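You operate a simulated robot arm through the tools that you are given. There is no shell and no other tool.

Carry out the task below with a simulated robot arm. There is one attempt and no reset: what you move stays moved.

## Task
Rivet the saddle to the silver boom and park the riveter.
Fine: one pull for each of the two rivets; riveter back at its rail's start.

Only the result counts: the job must be done as asked and must still hold three seconds after the hand-in. Knocking over, shifting, dropping, spilling or breaking anything else fails it.

## Robot
A 6-joint arm with a four-finger gripper, fixed in place. Base frame: the origin is at the foot of the arm, x ahead of it, y to its left, z up. Readings come in mm, degrees, newtons and seconds.
Its first joint turns from -166.0 to 166.0 degrees. Payload 3.43 kg.
The tool frame sits at the grasp point between the pads (the TCP): z along the fingers, y along the line on which they close. The tips reach 30 mm beyond it. The gripper opens to 120 mm. The gripper's body begins 85 mm behind the TCP.
Orientation is that of the tool frame in the base frame, as a unit quaternion [w, x, y, z]. With the fingers straight down and closing along the base's y, the tool's x points along the base's -x, its y along +y and its z along -z.

## Interface
- The arm moves only by the tool servo_tool. Its argument "steps" is a list of rows, each a list of 7 numbers: the shift along the tool's x, y, z in mm, then the turn, a rotation vector about the tool's x, y, z in degrees, then the gripper command, from -1 (fully open) to 1 (shut), values between in proportion. In form: [[tx, ty, tz, wx, wy, wz, hand], ...]. A call has 1 to 20 rows; each row is the pose to reach, as a shift and turn from the pose commanded when the call began, along the tool's axes at that moment. A row lasts 0.2 s, in which the tool goes at most 50 mm and 8.6 degrees; a call with a longer step from one row to the next is refused whole, and so is a gripper value outside its range. A pose out of reach is approached as far as the arm can. The call stops where the force on the tool passes 90 N (or 10 N more than at its start, if that is more) or the arm is blocked; 0.2 s more then pass. The fingers move at their own pace and stop on an object; they squeeze with about 34 N. The grip force told is the motor's: it shows also when the fingers shut on nothing. Time passes only in rows, and 0.2 s behind the last, so rows that repeat a pose let the fingers close. It gives the time, the measured TCP pose, the force on the tool (base axes), the opening and the grip force at its end, in the units of the frame above (readings bear some noise), with the torque about the TCP (base axes, N m) and any sound that the robot's microphone picked up.
- Cameras (640 x 400 px; columns grow to the right, rows downward): "scene" is fixed at [400.5, 500.4, 1784]; the picture's right is [-0.78, -0.62, 0.00], its down [-0.58, 0.74, -0.35] and it looks along [0.22, -0.27, -0.94] (base axes); focal length 334 px, centre (320, 200). "wrist" rides on the gripper at [71, -17, -120] in the tool frame; the picture's right is [0.23, 0.97, 0.00], its down [-0.81, 0.19, -0.55] and it looks along [-0.54, 0.13, 0.83] (tool axes); focal length 275 px, centre (320, 200). There is no depth. A picture from a camera that has moved, and an enlarged one, comes with that camera's place and axes in the base frame and with its lens.
- grab_frame(camera): a new picture of that camera. The clock stands still meanwhile.
- close_up(camera, box): a new picture of the part [left, top, right, bottom] of that camera's present view, enlarged. The clock stands still meanwhile.
- job_done(): hands the job in; it is judged then, once.

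Nothing tells you positions but the pictures and the camera data. Unless the task says otherwise, let go and move clear before handing in.

The tools are called after "Request:" as a command line: name --pt "numbers of a row" for each row, then --argument value for the rest, lists and objects as JSON in quotes. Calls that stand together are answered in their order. servo_tool: Moves the arm, as the interface text tells. Its arguments: {"type":"object","properties":{"steps":{"type":"array"}},"required":["steps"]} The other tools are called the same way: grab_frame (camera) takes a picture; close_up (camera, box) takes an enlarged picture of a part of a camera's view; job_done () hands the job in.

At the start:

```text
t: 0.0
eef_pos: [415.2, 331.0, 1457.6]
tcp_rot: [-0.001, 0.0, 1.0, 0.001]
ft_force: [-1.0, -0.7, 0.7]
ft_torque: [-0.02, -0.01, -0.02]
finger_gap: 120.2
gripper_force: 0.1
```

scene: 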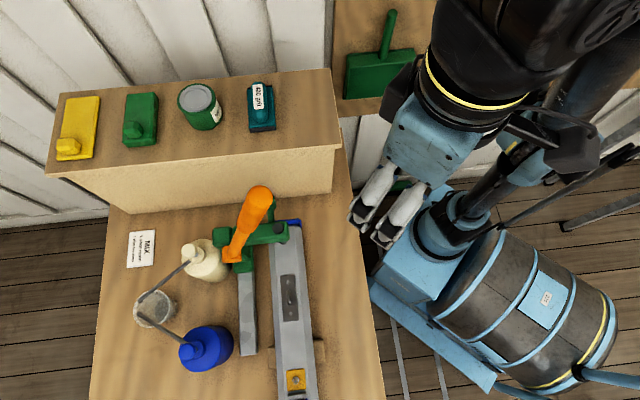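
wrist: 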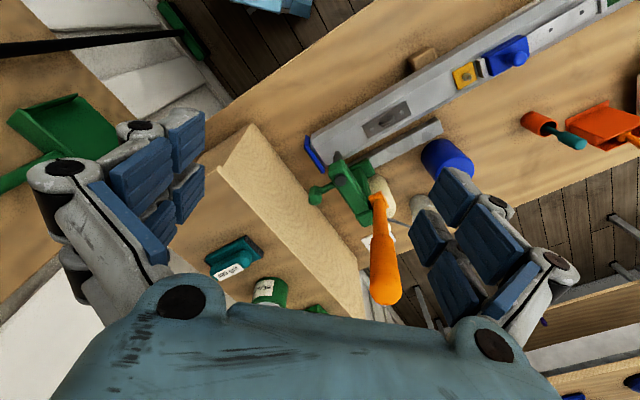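

I see a workbench with a silver boom, a green riveter with an orange handle on a rail beside it, and a saddle plate on the boom. I'll take enlarged pictures first to understand the layout.

Request:
close_up --camera "scene" --box '[180, 170, 340, 270]'

Request:
close_up --camera "scene" --box '[180, 270, 388, 400]'

Request:
close_up --camera "wrist" --box '[290, 100, 450, 200]'

Request:
close_up --camera "wrist" --box '[420, 0, 640, 138]'

```text
4.00 times, centred on (260, 220) of scene
camera zoom: at [400.5, 500.4, 1784.0], right [-0.78, -0.62, 0.0], down [-0.58, 0.74, -0.35], along [0.22, -0.27, -0.94], focal length 1334 px, centre (560, 120)
```

zoom: 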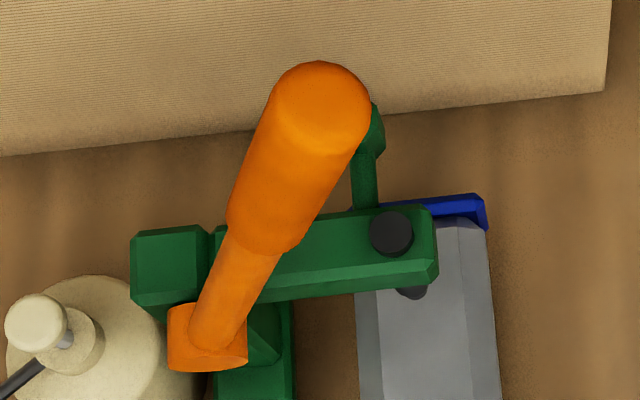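

```text
3.08 times, centred on (284, 335) of scene
camera zoom: at [400.5, 500.4, 1784.0], right [-0.78, -0.62, 0.0], down [-0.58, 0.74, -0.35], along [0.22, -0.27, -0.94], focal length 1026 px, centre (431, -215)
```

zoom: 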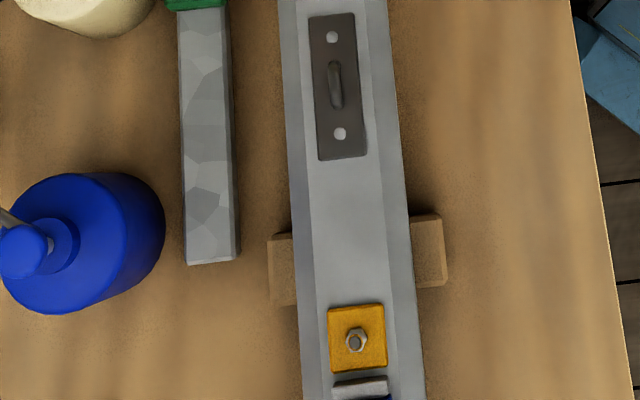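

```text
4.00 times, centred on (370, 150) of wrist
camera zoom: at [343.5, 314.4, 1578.6], right [-0.23, 0.97, 0.0], down [0.81, 0.19, 0.55], along [0.54, 0.13, -0.83], focal length 1101 px, centre (120, 400)
```

zoom: 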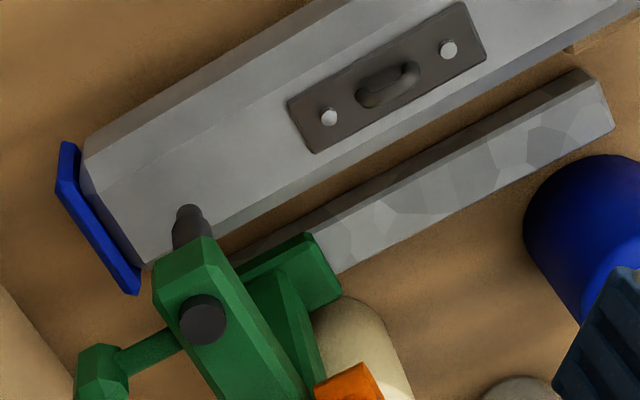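

```text
2.90 times, centred on (530, 69) of wrist
camera zoom: at [343.5, 314.4, 1578.6], right [-0.23, 0.97, 0.0], down [0.81, 0.19, 0.55], along [0.54, 0.13, -0.83], focal length 798 px, centre (-289, 580)
```

zoom: 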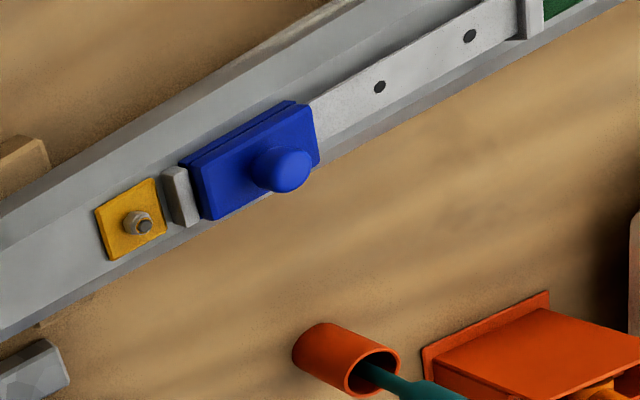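

I place the boom line with the saddle holes near (520,478,985) and (470,528,985), parallel to the rail. The tall orange lever stands up to about z 1400 near (553,431). Next I'll move the wrist camera round to the boom's front side, clear of the lever, to see how the riveter works.

Request:
servo_tool --pt "12 43 0 0 0 8 -1" --pt "24 86 0 0 0 16 -1" --pt "35 129 0 0 0 24 -1" --pt "10 163 20 0 0 32 -1" --pt "-10 195 40 0 0 40 -1" --pt "-36 230 60 0 0 48 -1" --pt "-62 263 82 0 0 56 -1" --pt "-62 263 82 0 0 58 -1"

Request:
grab_frame --camera "wrist"

Request:
grab_frame --camera "scene"

```text
t: 1.8
eef_pos: [457.0, 583.5, 1359.4]
tcp_rot: [0.005, 0.485, 0.874, 0.004]
ft_force: [0.0, -0.4, -0.1]
ft_torque: [0.08, -0.02, -0.01]
finger_gap: 119.7
gripper_force: 0.0
out of reach, approached as far as the arm can: row 1, 2, 3, 4, 5, 6, 7, 8
```

```text
taken
camera wrist: at [402.6, 634.7, 1479.3], right [0.7, 0.71, 0.01], down [0.59, -0.59, 0.56], along [0.4, -0.39, -0.83], focal length 275 px, centre (320, 200)
```

wrist: 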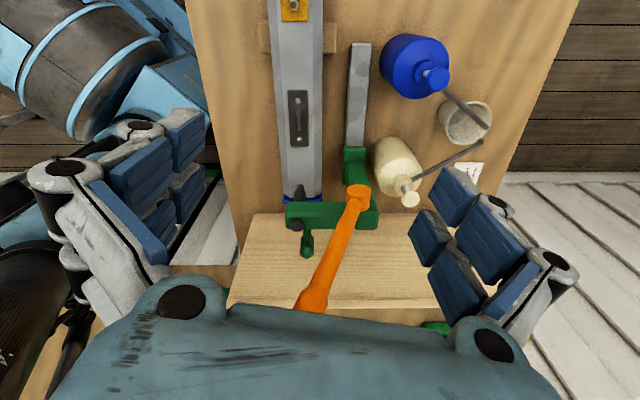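

```text
taken
```

scene: 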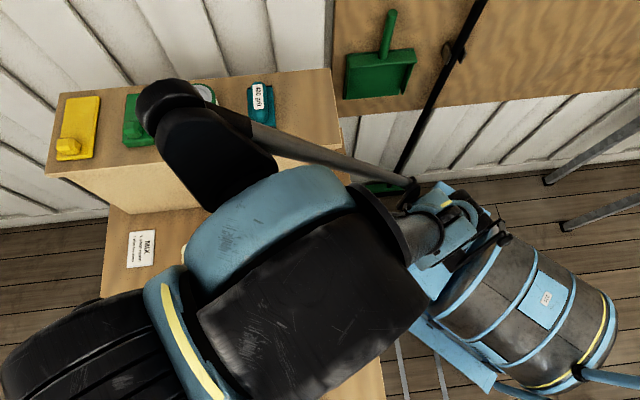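

The camera now looks along the boom toward the shelf with the image upside down (picture bottom is up). I'll enlarge the riveter and the rail.

Request:
close_up --camera "wrist" --box '[260, 130, 420, 320]'

Request:
close_up --camera "wrist" --box '[260, 0, 420, 100]'

Request:
close_up --camera "wrist" --box '[270, 80, 398, 160]'

```text
2.11 times, centred on (340, 225) of wrist
camera zoom: at [402.6, 634.7, 1479.3], right [0.7, 0.71, 0.01], down [0.59, -0.59, 0.56], along [0.4, -0.39, -0.83], focal length 580 px, centre (278, 147)
```

zoom: 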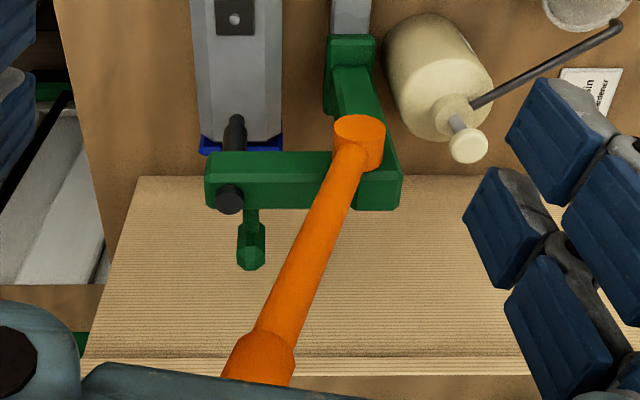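

```text
4.00 times, centred on (340, 50) of wrist
camera zoom: at [402.6, 634.7, 1479.3], right [0.7, 0.71, 0.01], down [0.59, -0.59, 0.56], along [0.4, -0.39, -0.83], focal length 1101 px, centre (240, 800)
```

zoom: 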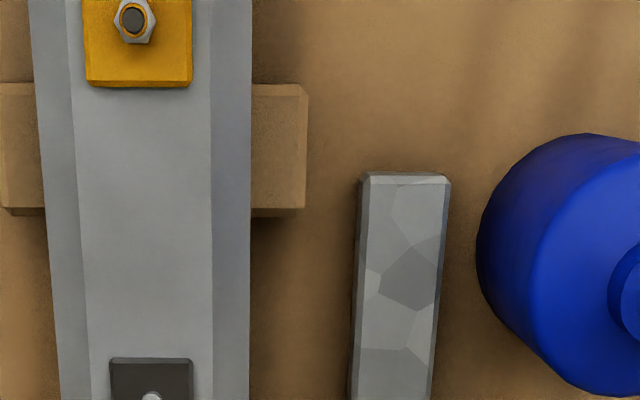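

```text
5.00 times, centred on (334, 120) of wrist
camera zoom: at [402.6, 634.7, 1479.3], right [0.7, 0.71, 0.01], down [0.59, -0.59, 0.56], along [0.4, -0.39, -0.83], focal length 1376 px, centre (250, 600)
```

zoom: 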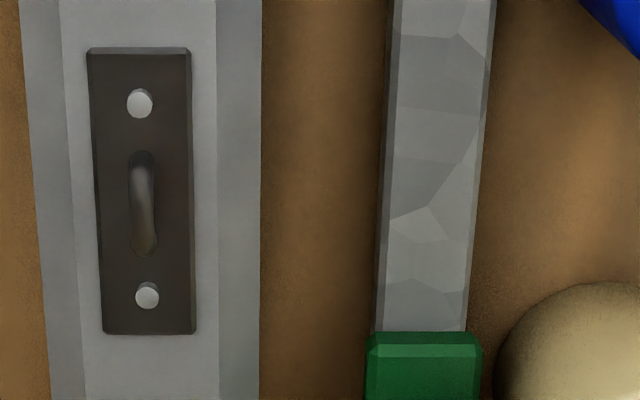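

The riveter is a green carriage on a rail: a cross-arm with a dark nose near (578,409), tip at about z 1018, a green handle knob near (633,374,1118) pointing to the shelf, and the orange lever pivoting about the boom direction. The nose has to move about 89 mm and then 160 mm along the boom to reach the rivets. I'll swing round the lever on the arm side toward the knob.

Request:
servo_tool --pt "-8 -38 14 0 0 -3 -1" --pt "-16 -76 28 0 0 -6 -1" --pt "-24 -114 42 0 0 -9 -1" --pt "-32 -152 56 0 0 -12 -1" --pt "-40 -190 70 0 0 -13 -1" --pt "-40 -190 70 0 0 -13 -1"

Request:
grab_frame --camera "wrist"

Request:
grab_frame --camera "scene"

```text
t: 3.2
eef_pos: [317.9, 446.3, 1286.8]
tcp_rot: [0.005, 0.383, 0.924, 0.003]
ft_force: [0.6, 1.6, 0.2]
ft_torque: [-0.15, 0.06, 0.0]
finger_gap: 119.7
gripper_force: 0.1
out of reach, approached as far as the arm can: row 1, 2
```

```text
taken
camera wrist: at [254.5, 484.6, 1406.1], right [0.52, 0.85, 0.01], down [0.7, -0.44, 0.56], along [0.48, -0.29, -0.83], focal length 275 px, centre (320, 200)
```

wrist: 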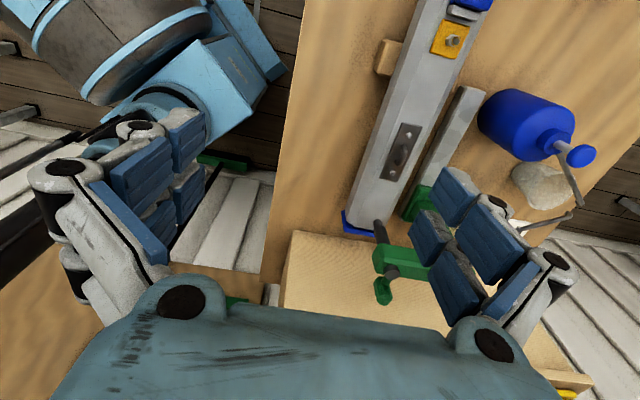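

```text
taken
```

scene: 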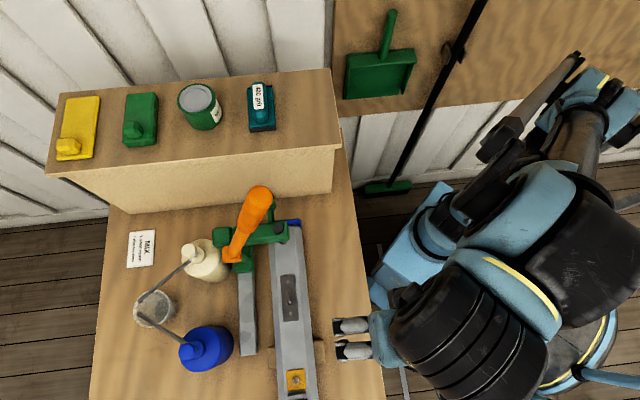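

From here there's a side view of the riveter; let me enlarge it.

Request:
close_up --camera "wrist" --box '[330, 100, 450, 320]'

Request:
close_up --camera "wrist" --box '[340, 180, 452, 310]'

Request:
close_up --camera "wrist" --box '[370, 100, 450, 200]'

```text
1.82 times, centred on (390, 210) of wrist
camera zoom: at [254.5, 484.6, 1406.1], right [0.52, 0.85, 0.01], down [0.7, -0.44, 0.56], along [0.48, -0.29, -0.83], focal length 500 px, centre (193, 182)
```

zoom: 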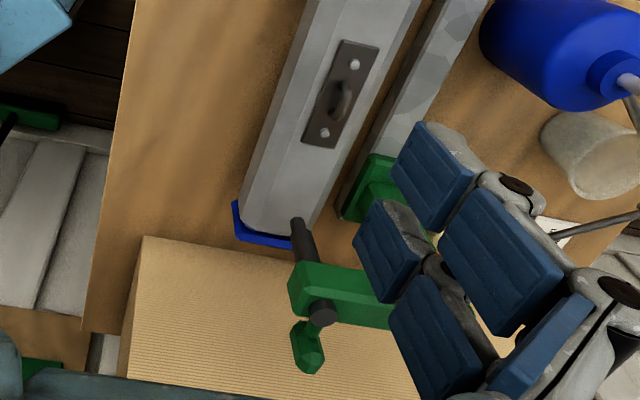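

```text
3.08 times, centred on (396, 245) of wrist
camera zoom: at [254.5, 484.6, 1406.1], right [0.52, 0.85, 0.01], down [0.7, -0.44, 0.56], along [0.48, -0.29, -0.83], focal length 847 px, centre (86, 62)
```

zoom: 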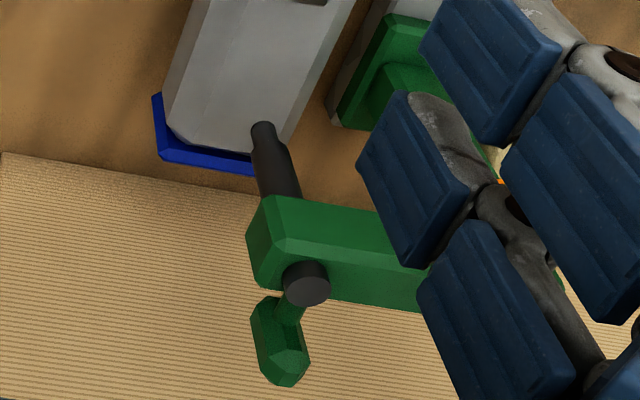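

```text
4.00 times, centred on (410, 150) of wrist
camera zoom: at [254.5, 484.6, 1406.1], right [0.52, 0.85, 0.01], down [0.7, -0.44, 0.56], along [0.48, -0.29, -0.83], focal length 1101 px, centre (-40, 400)
```

zoom: 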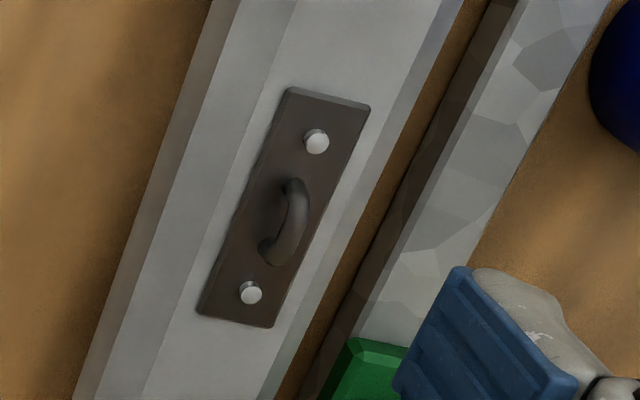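

The handle is a short vertical green grip on the shelf side of the cross-arm, which suits a grasp from above closing across the boom. I'll move along the boom direction at low reach, past the lever, to the shelf-side end.

Request:
servo_tool --pt "-45 3 0 0 0 0 -1" --pt "-90 6 0 0 0 0 -1" --pt "-135 9 0 0 0 0 -1" --pt "-180 12 0 0 0 0 -1" --pt "-225 15 0 0 0 0 -1" --pt "-270 18 0 0 0 0 -1" --pt "-274 20 0 0 0 0 -1"

Request:
grab_frame --camera "wrist"

Request:
grab_frame --camera "scene"

```text
t: 4.8
eef_pos: [523.1, 266.3, 1289.5]
tcp_rot: [0.005, 0.383, 0.924, 0.003]
ft_force: [0.4, -1.0, 1.0]
ft_torque: [0.01, -0.03, -0.02]
finger_gap: 120.1
gripper_force: 0.1
```

```text
taken
camera wrist: at [459.3, 304.6, 1410.3], right [0.52, 0.85, 0.01], down [0.7, -0.44, 0.56], along [0.48, -0.29, -0.83], focal length 275 px, centre (320, 200)
```

wrist: 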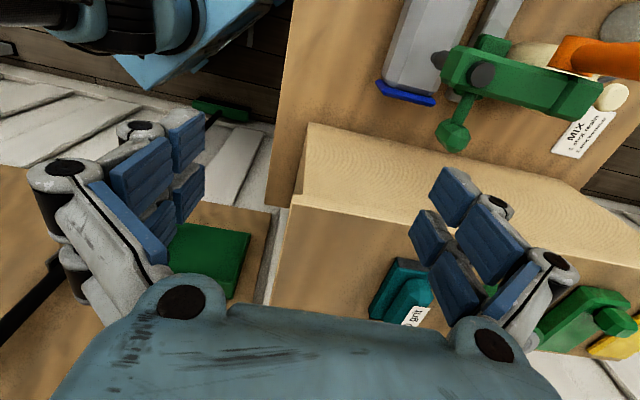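

```text
taken
```

scene: 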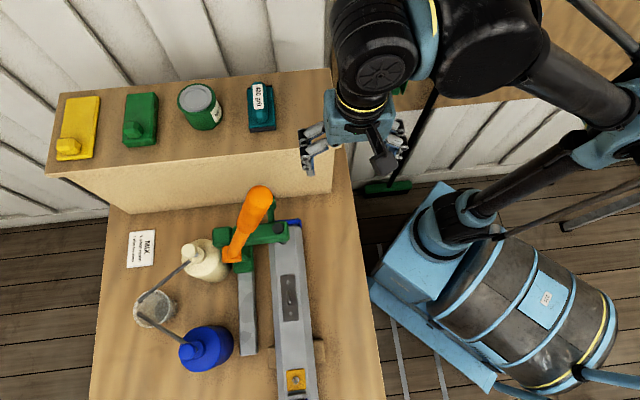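

Request:
close_up --camera "wrist" --box '[370, 20, 530, 170]'

Request:
close_up --camera "scene" --box '[200, 160, 320, 280]'

```text
2.67 times, centred on (450, 95) of wrist
camera zoom: at [459.3, 304.6, 1410.3], right [0.52, 0.85, 0.01], down [0.7, -0.44, 0.56], along [0.48, -0.29, -0.83], focal length 734 px, centre (-27, 480)
```

zoom: 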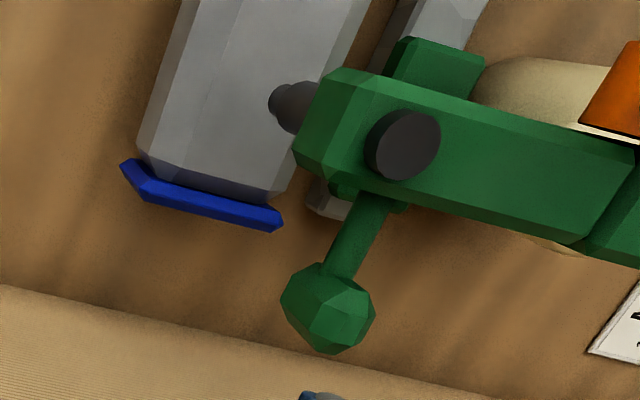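

```text
3.33 times, centred on (260, 220) of scene
camera zoom: at [400.5, 500.4, 1784.0], right [-0.78, -0.62, 0.0], down [-0.58, 0.74, -0.35], along [0.22, -0.27, -0.94], focal length 1112 px, centre (520, 133)
```

zoom: 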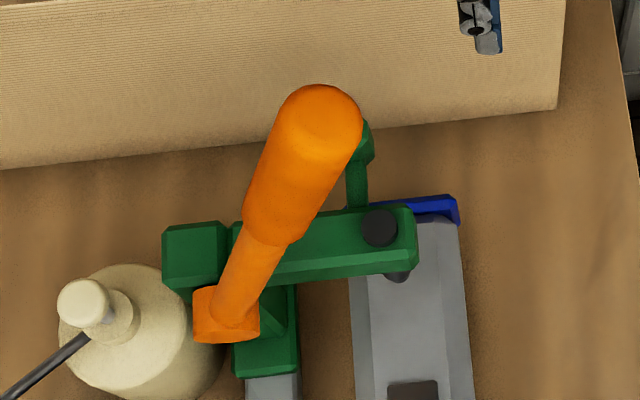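

The knob's centre triangulates to about (634,373,1116). I'll descend beside it first, so the wrist camera stays below the lever's overhang, then slide over above the knob.

Request:
servo_tool --pt "0 0 38 0 0 0 -1" --pt "0 0 76 0 0 0 -1" --pt "0 0 112 0 0 0 -1" --pt "-1 35 112 0 0 0 -1" --pt "-2 70 112 0 0 0 -1" --pt "-2 105 112 0 0 0 -1" --pt "-2 140 112 0 0 0 -1"

Request:
grab_frame --camera "wrist"

Request:
grab_frame --camera "scene"

```text
t: 6.4
eef_pos: [626.6, 363.6, 1181.3]
tcp_rot: [0.005, 0.382, 0.924, 0.003]
ft_force: [-0.8, -0.9, 0.1]
ft_torque: [0.02, -0.01, -0.01]
finger_gap: 120.1
gripper_force: 0.0
```

```text
taken
camera wrist: at [561.6, 402.1, 1300.5], right [0.53, 0.85, 0.01], down [0.7, -0.44, 0.56], along [0.48, -0.29, -0.83], focal length 275 px, centre (320, 200)
```

wrist: 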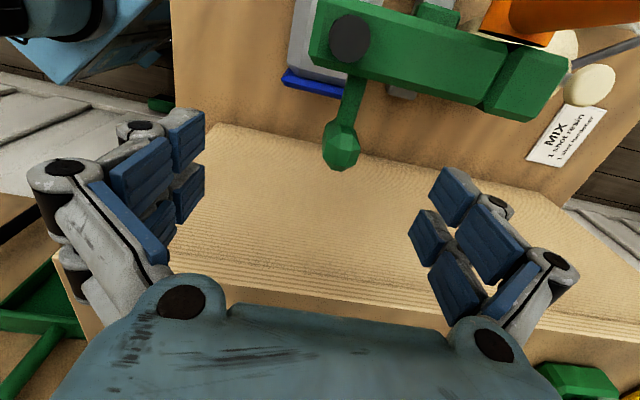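

```text
taken
```

scene: 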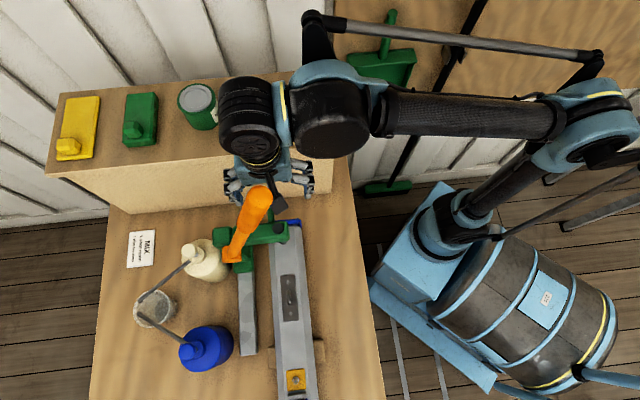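

The knob sits about 14 mm toward +v of the tool axis and about 65 mm below the TCP. I'll descend, then centre on it without closing yet.

Request:
servo_tool --pt "0 0 37 0 0 0 -1" --pt "0 0 74 0 0 0 -1" --pt "0 13 74 0 0 0 -0.5"

Request:
grab_frame --camera "wrist"

Request:
grab_frame --camera "scene"

```text
t: 7.2
eef_pos: [635.6, 373.7, 1105.4]
tcp_rot: [0.005, 0.383, 0.924, 0.003]
ft_force: [0.5, 0.1, -0.1]
ft_torque: [0.02, -0.02, -0.04]
finger_gap: 90.1
gripper_force: 0.0
```

```text
taken
camera wrist: at [571.9, 412.3, 1224.4], right [0.53, 0.85, 0.01], down [0.7, -0.44, 0.56], along [0.48, -0.29, -0.83], focal length 275 px, centre (320, 200)
```

wrist: 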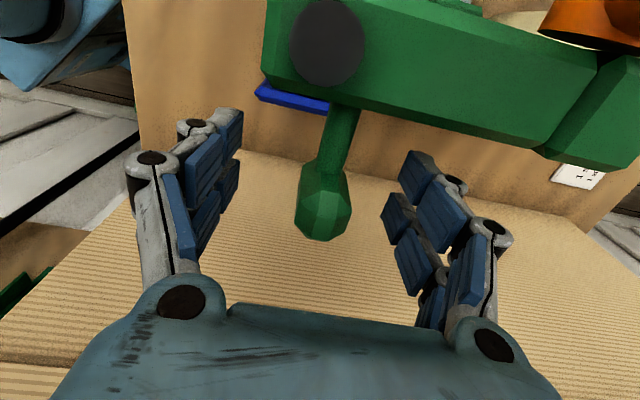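

```text
taken
```

scene: 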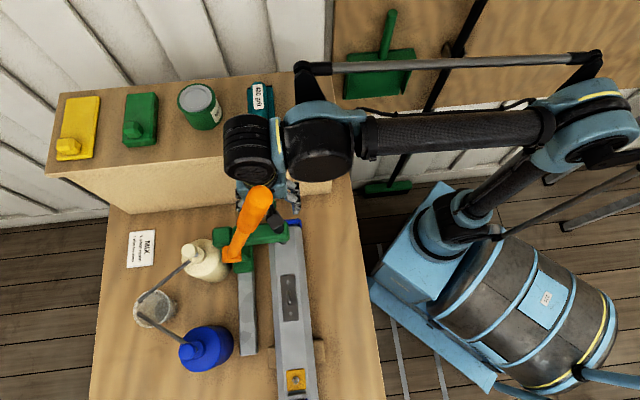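

The knob is centred between the fingers at the TCP. Closing the gripper on it.

Request:
servo_tool --pt "0 1 0 0 0 0 0" --pt "0 1 0 0 0 0 0.6" --pt "0 1 0 0 0 0 1" --pt "0 1 0 0 0 0 1" --pt "0 1 0 0 0 0 1"

Request:
grab_frame --camera "wrist"

```text
t: 8.4
eef_pos: [637.4, 374.9, 1104.5]
tcp_rot: [0.005, 0.382, 0.924, 0.002]
ft_force: [1.0, 1.5, -1.3]
ft_torque: [-0.01, 0.02, -0.12]
finger_gap: 23.3
gripper_force: 44.5
```

```text
taken
camera wrist: at [572.7, 413.1, 1224.6], right [0.53, 0.85, 0.01], down [0.7, -0.44, 0.56], along [0.48, -0.29, -0.83], focal length 275 px, centre (320, 200)
```

wrist: 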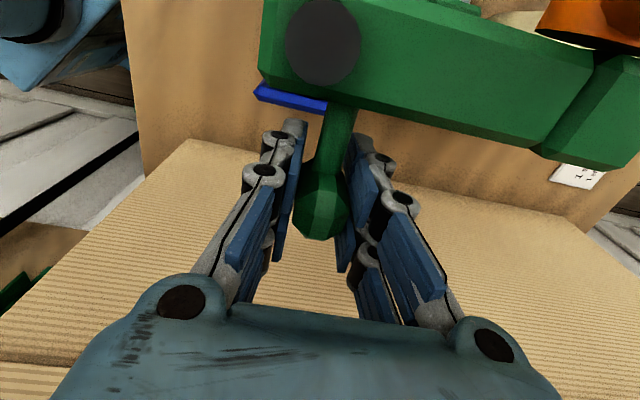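

The grip is firm at 23 mm. Now a short trial slide of 20 mm along +u (tool x) to feel the resistance.

Request:
servo_tool --pt "5 0 0 0 0 0 1" --pt "10 0 0 0 0 0 1" --pt "15 0 0 0 0 0 1" --pt "20 0 0 0 0 0 1"

Request:
close_up --camera "scene" --box '[200, 160, 320, 280]'

Request:
grab_frame --camera "wrist"

```text
t: 9.4
eef_pos: [622.6, 388.6, 1104.1]
tcp_rot: [0.004, 0.383, 0.924, 0.002]
ft_force: [10.1, 7.8, 21.4]
ft_torque: [0.12, -0.29, -0.14]
finger_gap: 23.2
gripper_force: 45.1
```

```text
3.33 times, centred on (260, 220) of scene
camera zoom: at [400.5, 500.4, 1784.0], right [-0.78, -0.62, 0.0], down [-0.58, 0.74, -0.35], along [0.22, -0.27, -0.94], focal length 1112 px, centre (520, 133)
```

zoom: 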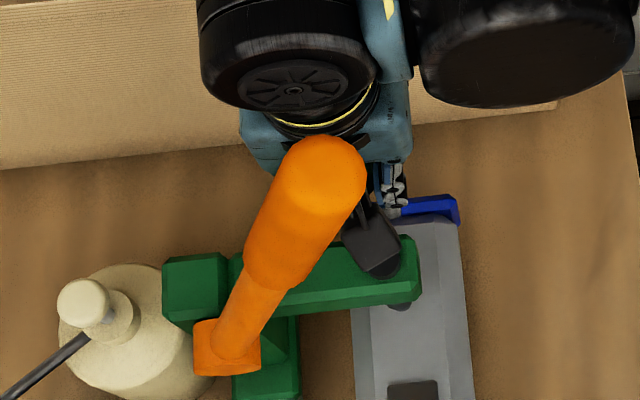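

```text
taken
camera wrist: at [558.2, 427.3, 1224.5], right [0.53, 0.85, 0.01], down [0.7, -0.44, 0.56], along [0.48, -0.29, -0.83], focal length 275 px, centre (320, 200)
```

wrist: 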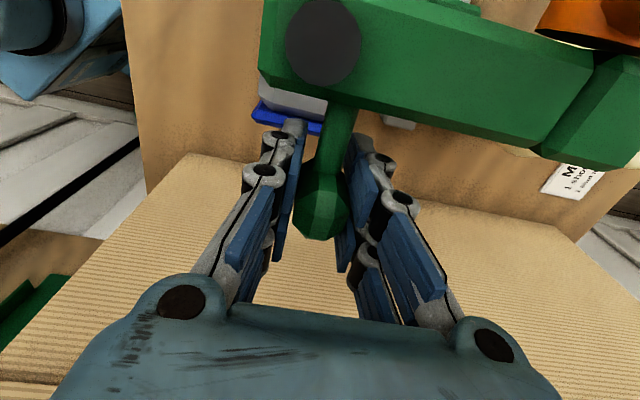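

The carriage slides with modest force, and the start position of the TCP was u ≈ -185.6. I'll slide on toward rivet 1, stopping at about 85 mm in total, then measure.

Request:
servo_tool --pt "6 0 0 0 0 0 1" --pt "12 0 0 0 0 0 1" --pt "18 0 0 0 0 0 1" --pt "24 0 0 0 0 0 1" --pt "30 0 0 0 0 0 1" --pt "36 0 0 0 0 0 1" --pt "42 0 0 0 0 0 1" --pt "48 0 0 0 0 0 1" --pt "54 0 0 0 0 0 1" --pt "60 0 0 0 0 0 1" --pt "65 0 0 0 0 0 1" --pt "65 0 0 0 0 0 1"

Request:
close_up --camera "scene" --box '[250, 220, 330, 320]'

Request:
grab_frame --camera "wrist"

```text
t: 12.0
eef_pos: [576.9, 433.8, 1104.8]
tcp_rot: [0.005, 0.382, 0.924, 0.001]
ft_force: [14.4, 13.7, 4.2]
ft_torque: [0.14, -0.48, -0.1]
finger_gap: 23.2
gripper_force: 45.1
```

```text
4.00 times, centred on (290, 270) of scene
camera zoom: at [400.5, 500.4, 1784.0], right [-0.78, -0.62, 0.0], down [-0.58, 0.74, -0.35], along [0.22, -0.27, -0.94], focal length 1334 px, centre (440, -80)
```

zoom: 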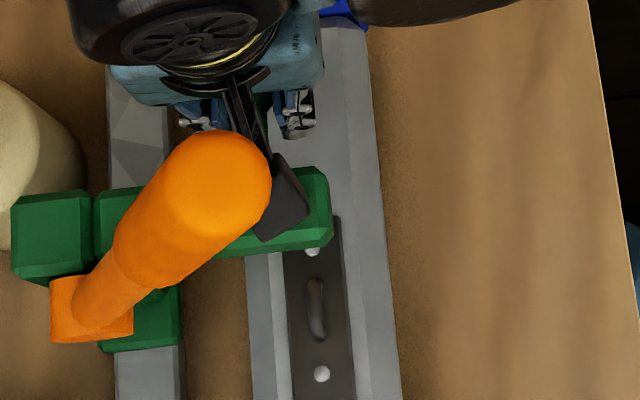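

```text
taken
camera wrist: at [512.6, 473.2, 1224.5], right [0.53, 0.85, 0.01], down [0.7, -0.44, 0.56], along [0.48, -0.29, -0.83], focal length 275 px, centre (320, 200)
```

wrist: 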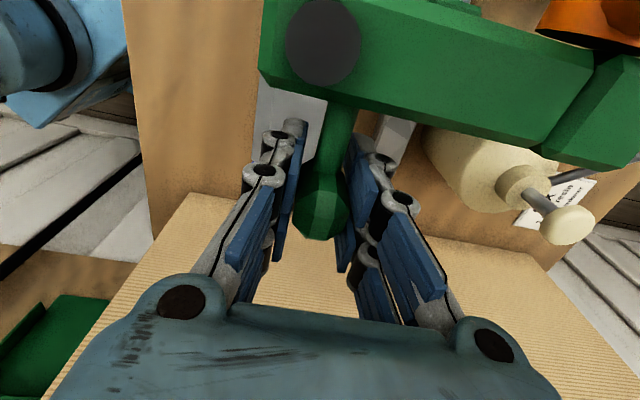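

Request:
close_up --camera "scene" --box '[300, 268, 340, 293]'

Request:
close_up --camera "scene" --box '[306, 290, 338, 310]'

Request:
close_up --camera "scene" --box '[296, 274, 328, 294]'

Request:
close_up --camera "scene" --box '[270, 260, 318, 290]'

```text
16.00 times, centred on (320, 280) of scene
camera zoom: at [400.5, 500.4, 1784.0], right [-0.78, -0.62, 0.0], down [-0.58, 0.74, -0.35], along [0.22, -0.27, -0.94], focal length 5337 px, centre (320, -1088)
```

zoom: 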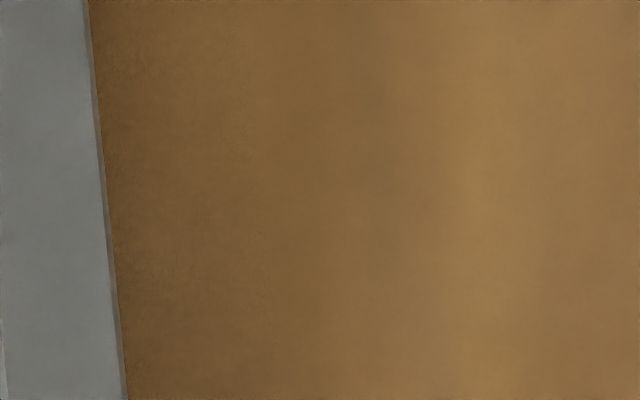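

```text
16.00 times, centred on (322, 300) of scene
camera zoom: at [400.5, 500.4, 1784.0], right [-0.78, -0.62, 0.0], down [-0.58, 0.74, -0.35], along [0.22, -0.27, -0.94], focal length 5337 px, centre (288, -1400)
```

zoom: 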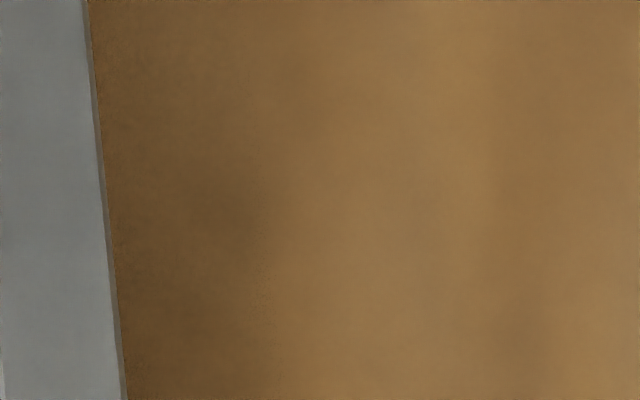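

```text
16.00 times, centred on (312, 284) of scene
camera zoom: at [400.5, 500.4, 1784.0], right [-0.78, -0.62, 0.0], down [-0.58, 0.74, -0.35], along [0.22, -0.27, -0.94], focal length 5337 px, centre (448, -1144)
```

zoom: 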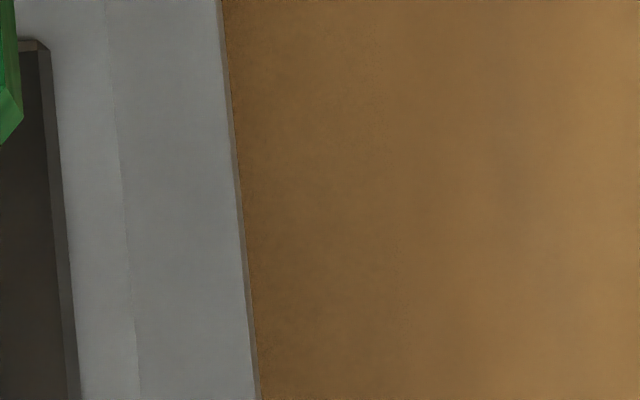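

```text
13.33 times, centred on (294, 275) of scene
camera zoom: at [400.5, 500.4, 1784.0], right [-0.78, -0.62, 0.0], down [-0.58, 0.74, -0.35], along [0.22, -0.27, -0.94], focal length 4448 px, centre (667, -800)
```

zoom: 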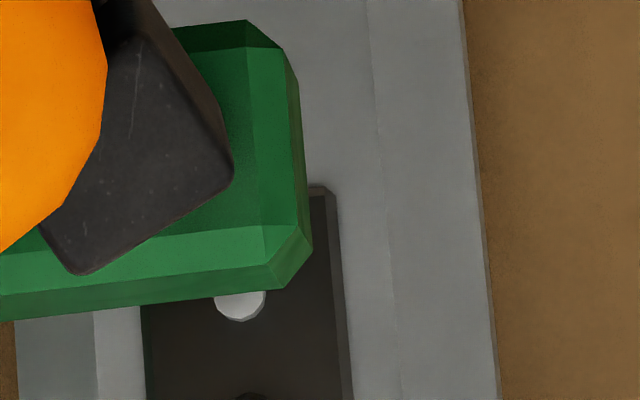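

The nose should now be about 4–5 mm short of rivet 1 by my estimate. I'll nudge 4.6 mm on, release, back away on the arm side, and look across the boom to check the alignment directly.

Request:
servo_tool --pt "2.5 0.7 0 0 0 0 1" --pt "4.6 1.2 0 0 0 0 1" --pt "4.6 1.2 0 0 0 0 1"

Request:
servo_tool --pt "0 0 0 0 0 0 0.6" --pt "0 0 0 0 0 0 0.2" --pt "0 0 0 0 0 0 -0.5" --pt "0 -12 0 0 0 0 -0.7" --pt "0 -12 38 0 0 0 -0.7"

```text
t: 12.8
eef_pos: [573.5, 438.0, 1104.2]
tcp_rot: [0.004, 0.383, 0.924, 0.0]
ft_force: [-14.0, -16.9, -29.6]
ft_torque: [-0.38, 0.15, -0.23]
finger_gap: 23.3
gripper_force: 44.8
```

```text
t: 14.0
eef_pos: [565.9, 429.4, 1066.7]
tcp_rot: [0.006, 0.383, 0.924, 0.002]
ft_force: [0.0, -0.2, 0.3]
ft_torque: [0.0, 0.0, -0.01]
finger_gap: 101.7
gripper_force: 0.1
```

I moved down instead of up by mistake (tool z points down), but nothing was touched. Now rising and backing off toward the arm.

Request:
servo_tool --pt "0 0 -38 0 0 0 -0.7" --pt "0 0 -76 0 0 0 -0.7" --pt "0 0 -114 0 0 0 -0.7" --pt "0 -40 -114 0 0 0 -0.7" --pt "0 -80 -114 0 0 0 -0.7" --pt "0 -120 -114 0 0 0 -0.7" --pt "0 -145 -114 0 0 0 -0.7"

Request:
grab_frame --camera "scene"

```text
t: 15.6
eef_pos: [460.8, 325.6, 1179.5]
tcp_rot: [0.004, 0.383, 0.924, 0.002]
ft_force: [0.6, 0.5, -0.1]
ft_torque: [0.0, 0.02, -0.01]
finger_gap: 101.7
gripper_force: 0.1
```

```text
taken
```

scene: 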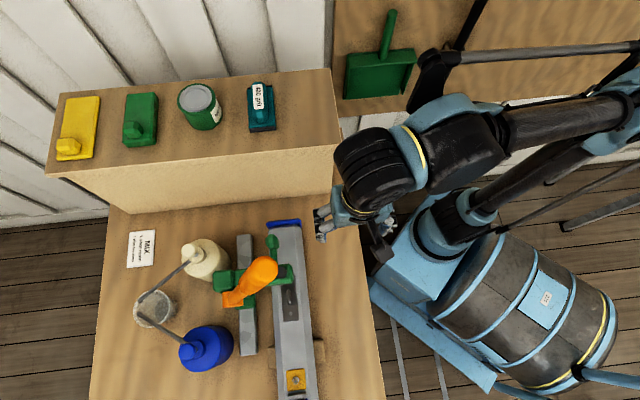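

Request:
servo_tool --pt "7 0 0 0 0 -8.5 -0.7" --pt "14 0 0 0 0 -17 -0.7" --pt "21 0 0 0 0 -25.5 -0.7" --pt "28 0 5 0 0 -34 -0.7" --pt "36 0 10 0 0 -42.5 -0.7" --pt "44 0 15 0 0 -51 -0.7" --pt "52 0 20 0 0 -59.5 -0.7" --pt "60 0 20 0 0 -68 -0.7" --pt "65.6 10 20 0 0 -76.5 -0.7" --pt "65.6 22 20 0 0 -76.5 -0.7"

Request:
grab_frame --camera "wrist"

Request:
close_up --camera "scene" --box '[200, 210, 328, 310]'

```text
t: 17.8
eef_pos: [432.2, 389.0, 1159.0]
tcp_rot: [0.006, -0.272, 0.962, -0.001]
ft_force: [0.0, 0.3, -0.3]
ft_torque: [0.01, 0.01, 0.02]
finger_gap: 102.0
gripper_force: 0.1
```

```text
taken
camera wrist: at [378.7, 337.2, 1279.0], right [-0.71, 0.71, -0.01], down [0.58, 0.59, 0.56], along [0.4, 0.39, -0.83], focal length 275 px, centre (320, 200)
```

wrist: 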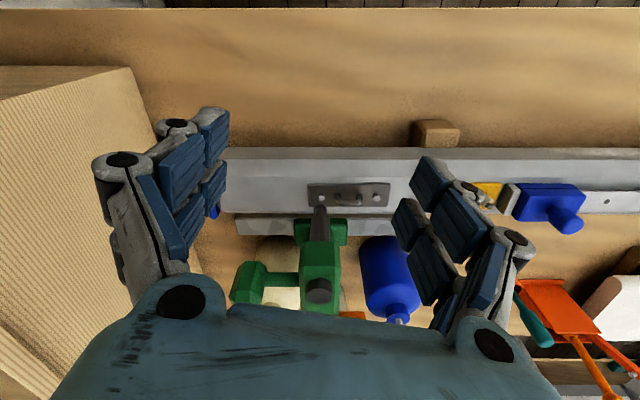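

```text
4.00 times, centred on (264, 260) of scene
camera zoom: at [400.5, 500.4, 1784.0], right [-0.78, -0.62, 0.0], down [-0.58, 0.74, -0.35], along [0.22, -0.27, -0.94], focal length 1334 px, centre (544, -40)
```

zoom: 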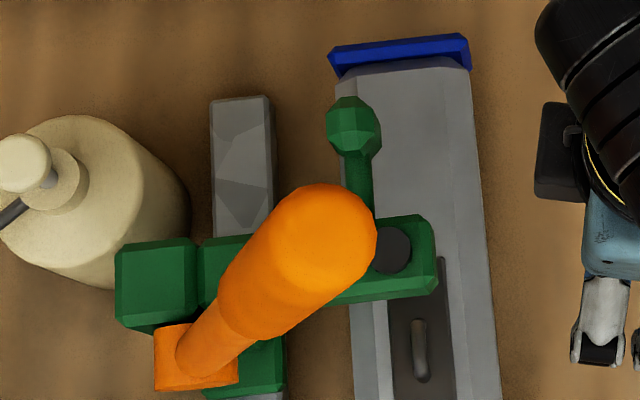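

Request:
close_up --camera "wrist" --box '[290, 170, 386, 230]'

Request:
close_up --camera "wrist" --box '[224, 140, 416, 320]'

```text
6.67 times, centred on (338, 200) of wrist
camera zoom: at [378.7, 337.2, 1279.0], right [-0.71, 0.71, -0.01], down [0.58, 0.59, 0.56], along [0.4, 0.39, -0.83], focal length 1835 px, centre (200, 200)
```

zoom: 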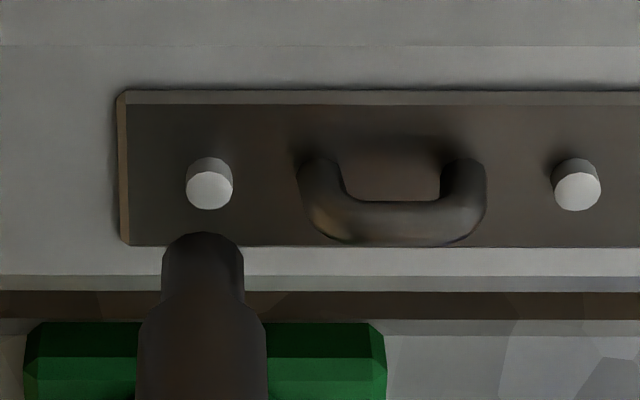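

```text
2.22 times, centred on (320, 230) of wrist
camera zoom: at [378.7, 337.2, 1279.0], right [-0.71, 0.71, -0.01], down [0.58, 0.59, 0.56], along [0.4, 0.39, -0.83], focal length 612 px, centre (320, 133)
```

zoom: 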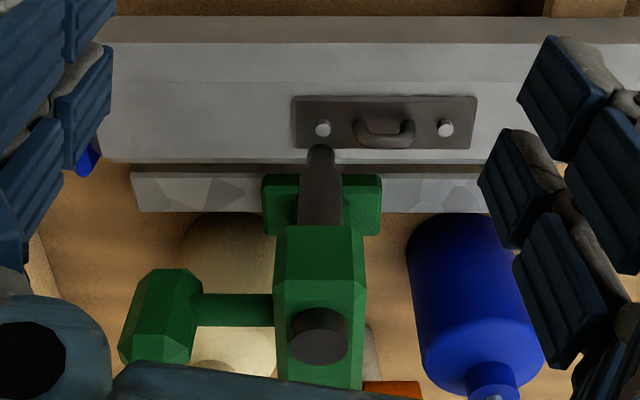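

Looking across the boom, the nose is only about 1 mm short of rivet 1, and I can correct that while holding the lever. Next I rise and pitch the tool to about 60° from vertical in the lever's plane, with the fingers closing along the boom, ready to take the lever near its top.

Request:
servo_tool --pt "8 3.5 -40 0 0 -2.5 -0.7" --pt "16 7 -80 0 0 -5 -0.7" --pt "24 10.5 -120 0 0 -7.5 -0.7" --pt "32 14 -160 0 0 -10 -0.7" --pt "40 17.5 -200 0 0 -12 -0.7" --pt "46.6 20.2 -241 0 0 -13.5 -0.7" --pt "46.6 20.2 -241 0 0 -13.5 -0.7"

Request:
servo_tool --pt "-8 0 -3 0 -8.5 0 -0.7" --pt "-16 0 -6 0 -17 0 -0.7" --pt "-24 0 -9 0 -25.5 0 -0.7" --pt "-32 0 -12 0 -34 0 -0.7" --pt "-40 0 -15 0 -42.5 0 -0.7" --pt "-48 0 -18 0 -51 0 -0.7" --pt "-56 0 -20 0 -59.5 0 -0.7" --pt "-56 0 -20 0 -59.5 0 -0.7"

Request:
grab_frame --camera "wrist"

Request:
grab_frame --camera "scene"

```text
t: 19.4
eef_pos: [375.8, 381.5, 1399.3]
tcp_rot: [0.005, -0.383, 0.924, -0.001]
ft_force: [0.2, 0.0, 0.8]
ft_torque: [0.02, -0.01, 0.01]
finger_gap: 102.1
gripper_force: 0.1
```

```text
t: 21.2
eef_pos: [419.1, 420.2, 1419.6]
tcp_rot: [0.464, -0.333, 0.798, 0.191]
ft_force: [0.6, 0.2, 1.0]
ft_torque: [-0.02, 0.01, 0.01]
finger_gap: 102.2
gripper_force: 0.0
```

```text
taken
camera wrist: at [331.8, 310.0, 1418.6], right [-0.77, 0.61, -0.21], down [-0.19, 0.09, 0.98], along [0.61, 0.79, 0.05], focal length 275 px, centre (320, 200)
```

wrist: 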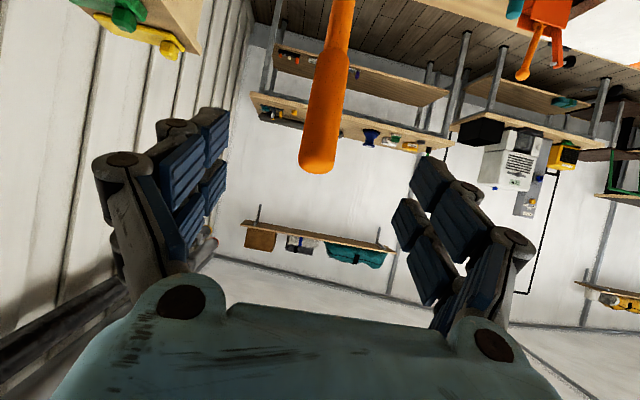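

```text
taken
```

scene: 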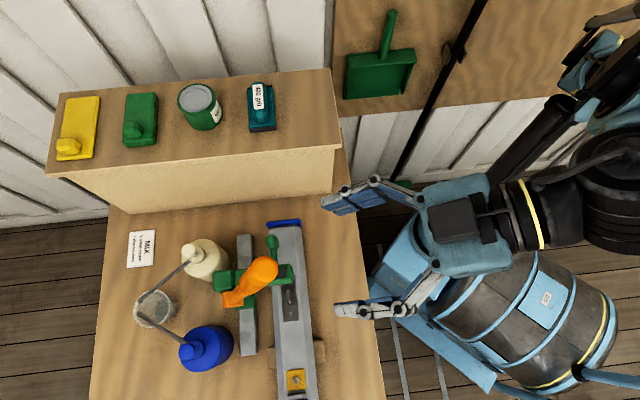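

The lever's rounded end is right ahead, nearly centred between the open fingers. I'll advance about 128 mm along the tool axis to straddle the grip, not closing yet.

Request:
servo_tool --pt "-4 3 32 0 0 0 -0.7" --pt "-8 3 64 0 0 0 -0.7" --pt "-8.7 3 96 0 0 0 -0.7" --pt "-8.7 3 128 0 0 0 -0.7"

Request:
grab_frame --camera "wrist"

Request:
grab_frame --camera "scene"

```text
t: 22.2
eef_pos: [498.3, 505.9, 1362.7]
tcp_rot: [0.464, -0.332, 0.799, 0.188]
ft_force: [0.2, -0.3, -0.4]
ft_torque: [0.01, -0.03, 0.03]
finger_gap: 101.8
gripper_force: 0.2
```

```text
taken
camera wrist: at [411.0, 394.7, 1361.4], right [-0.77, 0.61, -0.21], down [-0.19, 0.09, 0.98], along [0.61, 0.79, 0.05], focal length 275 px, centre (320, 200)
```

wrist: 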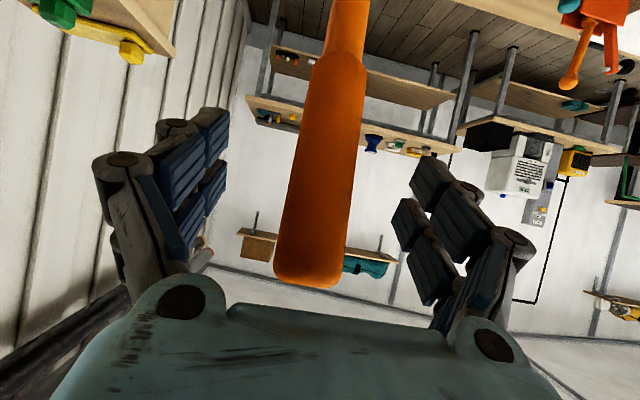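

```text
taken
```

scene: 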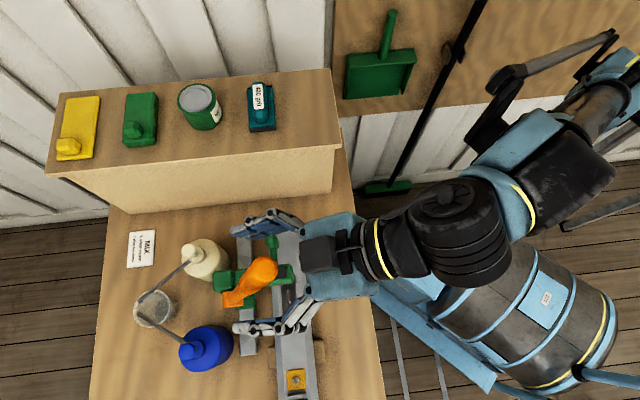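

The lever grip, about 35 mm thick, is centred between the fingers at the TCP. Closing on it.

Request:
servo_tool --pt "0 0 0 0 0 0 0" --pt "0 0 0 0 0 0 0.4" --pt "0 0 0 0 0 0 1" --pt "0 0 0 0 0 0 1" --pt "0 0 0 0 0 0 1"

Request:
grab_frame --camera "wrist"

Request:
close_up --camera "scene" --box '[200, 210, 328, 310]'

```text
t: 23.4
eef_pos: [498.8, 506.3, 1363.2]
tcp_rot: [0.464, -0.333, 0.799, 0.19]
ft_force: [2.8, -1.2, -0.6]
ft_torque: [0.17, 0.01, 0.0]
finger_gap: 30.7
gripper_force: 44.9
```

```text
taken
camera wrist: at [410.9, 395.0, 1361.4], right [-0.77, 0.61, -0.21], down [-0.19, 0.09, 0.98], along [0.61, 0.79, 0.05], focal length 275 px, centre (320, 200)
```

wrist: 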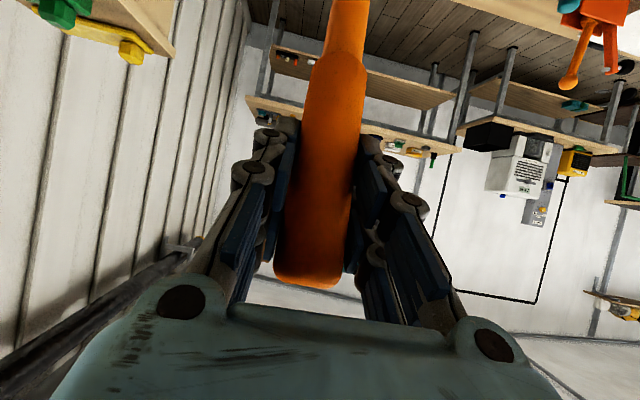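

```text
4.00 times, centred on (264, 260) of scene
camera zoom: at [400.5, 500.4, 1784.0], right [-0.78, -0.62, 0.0], down [-0.58, 0.74, -0.35], along [0.22, -0.27, -0.94], focal length 1334 px, centre (544, -40)
```

zoom: 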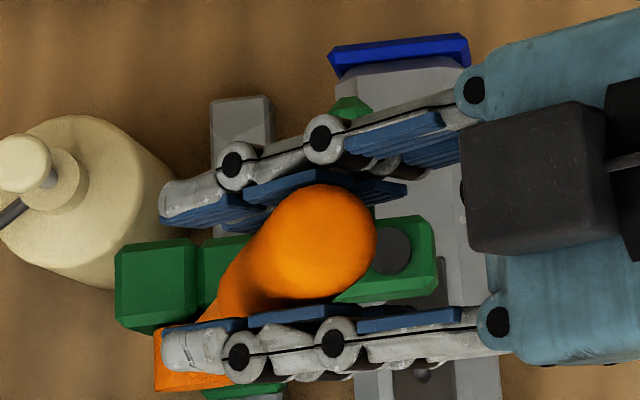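

The lever is gripped (30.7 mm) and the carriage hasn't moved. I'll nudge +1 mm along the boom to centre the nose, checking the cross-arm corner at high zoom before and after.

Request:
close_up --camera "scene" --box '[292, 262, 324, 282]'

Request:
servo_tool --pt "0 0.5 0 0 0 0 1" --pt "0 1.0 0 0 0 0 1" --pt "0 1.0 0 0 0 0 1"

Request:
close_up --camera "scene" --box '[292, 262, 324, 282]'

```text
16.00 times, centred on (308, 272) of scene
camera zoom: at [400.5, 500.4, 1784.0], right [-0.78, -0.62, 0.0], down [-0.58, 0.74, -0.35], along [0.22, -0.27, -0.94], focal length 5337 px, centre (512, -952)
```

zoom: 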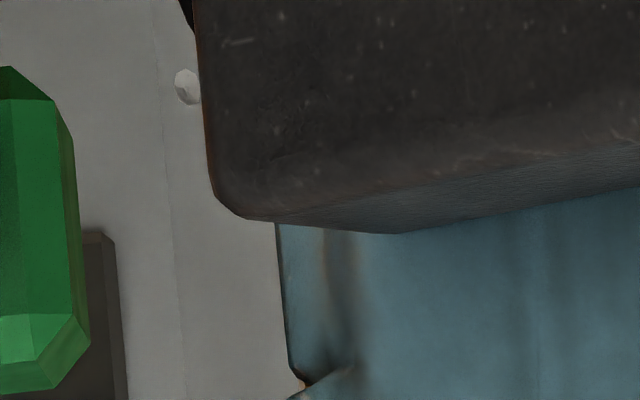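

```text
t: 24.2
eef_pos: [497.9, 505.8, 1362.6]
tcp_rot: [0.463, -0.332, 0.8, 0.188]
ft_force: [1.0, -1.1, -5.1]
ft_torque: [0.05, 0.06, 0.07]
finger_gap: 30.8
gripper_force: 45.3
```

```text
16.00 times, centred on (308, 272) of scene
camera zoom: at [400.5, 500.4, 1784.0], right [-0.78, -0.62, 0.0], down [-0.58, 0.74, -0.35], along [0.22, -0.27, -0.94], focal length 5337 px, centre (512, -952)
```

zoom: 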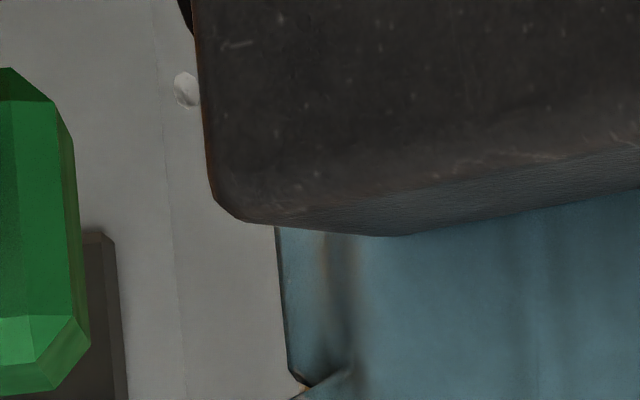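

Request:
servo_tool --pt "0 0.8 0 0 0 0 1" --pt "0 1.5 0 0 0 0 1" --pt "0 1.5 0 0 0 0 1"

Request:
close_up --camera "scene" --box '[292, 262, 324, 282]'

```text
t: 25.0
eef_pos: [496.8, 505.8, 1363.2]
tcp_rot: [0.463, -0.333, 0.8, 0.188]
ft_force: [2.3, -0.4, -4.7]
ft_torque: [0.04, 0.13, 0.02]
finger_gap: 30.6
gripper_force: 44.5
```

```text
16.00 times, centred on (308, 272) of scene
camera zoom: at [400.5, 500.4, 1784.0], right [-0.78, -0.62, 0.0], down [-0.58, 0.74, -0.35], along [0.22, -0.27, -0.94], focal length 5337 px, centre (512, -952)
```

zoom: 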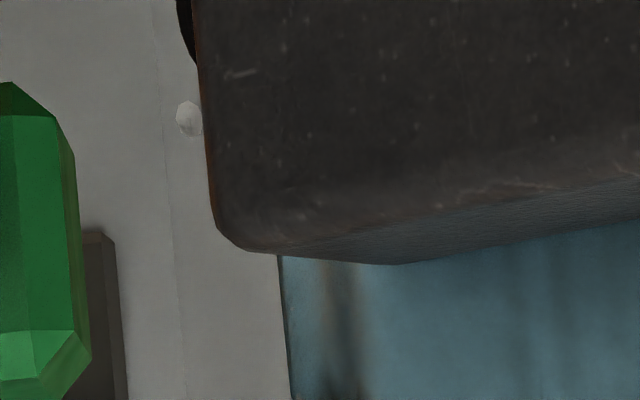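

That moved the carriage about 1.9 mm; I wanted about 1 mm. Backing off slightly.

Request:
servo_tool --pt "0 -0.7 0 0 0 0 1" --pt "0 -1.4 0 0 0 0 1" --pt "0 -1.4 0 0 0 0 1"

Request:
close_up --camera "scene" --box '[292, 262, 324, 282]'

```text
t: 25.8
eef_pos: [497.8, 506.4, 1362.5]
tcp_rot: [0.463, -0.333, 0.799, 0.189]
ft_force: [2.5, 5.9, -8.2]
ft_torque: [0.48, 0.0, 0.12]
finger_gap: 30.8
gripper_force: 44.9
```

```text
16.00 times, centred on (308, 272) of scene
camera zoom: at [400.5, 500.4, 1784.0], right [-0.78, -0.62, 0.0], down [-0.58, 0.74, -0.35], along [0.22, -0.27, -0.94], focal length 5337 px, centre (512, -952)
```

zoom: 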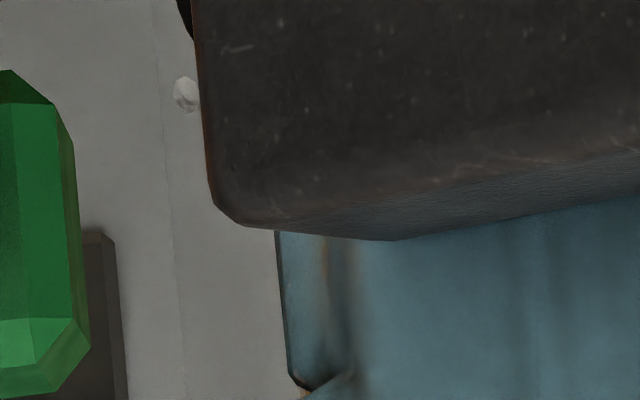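

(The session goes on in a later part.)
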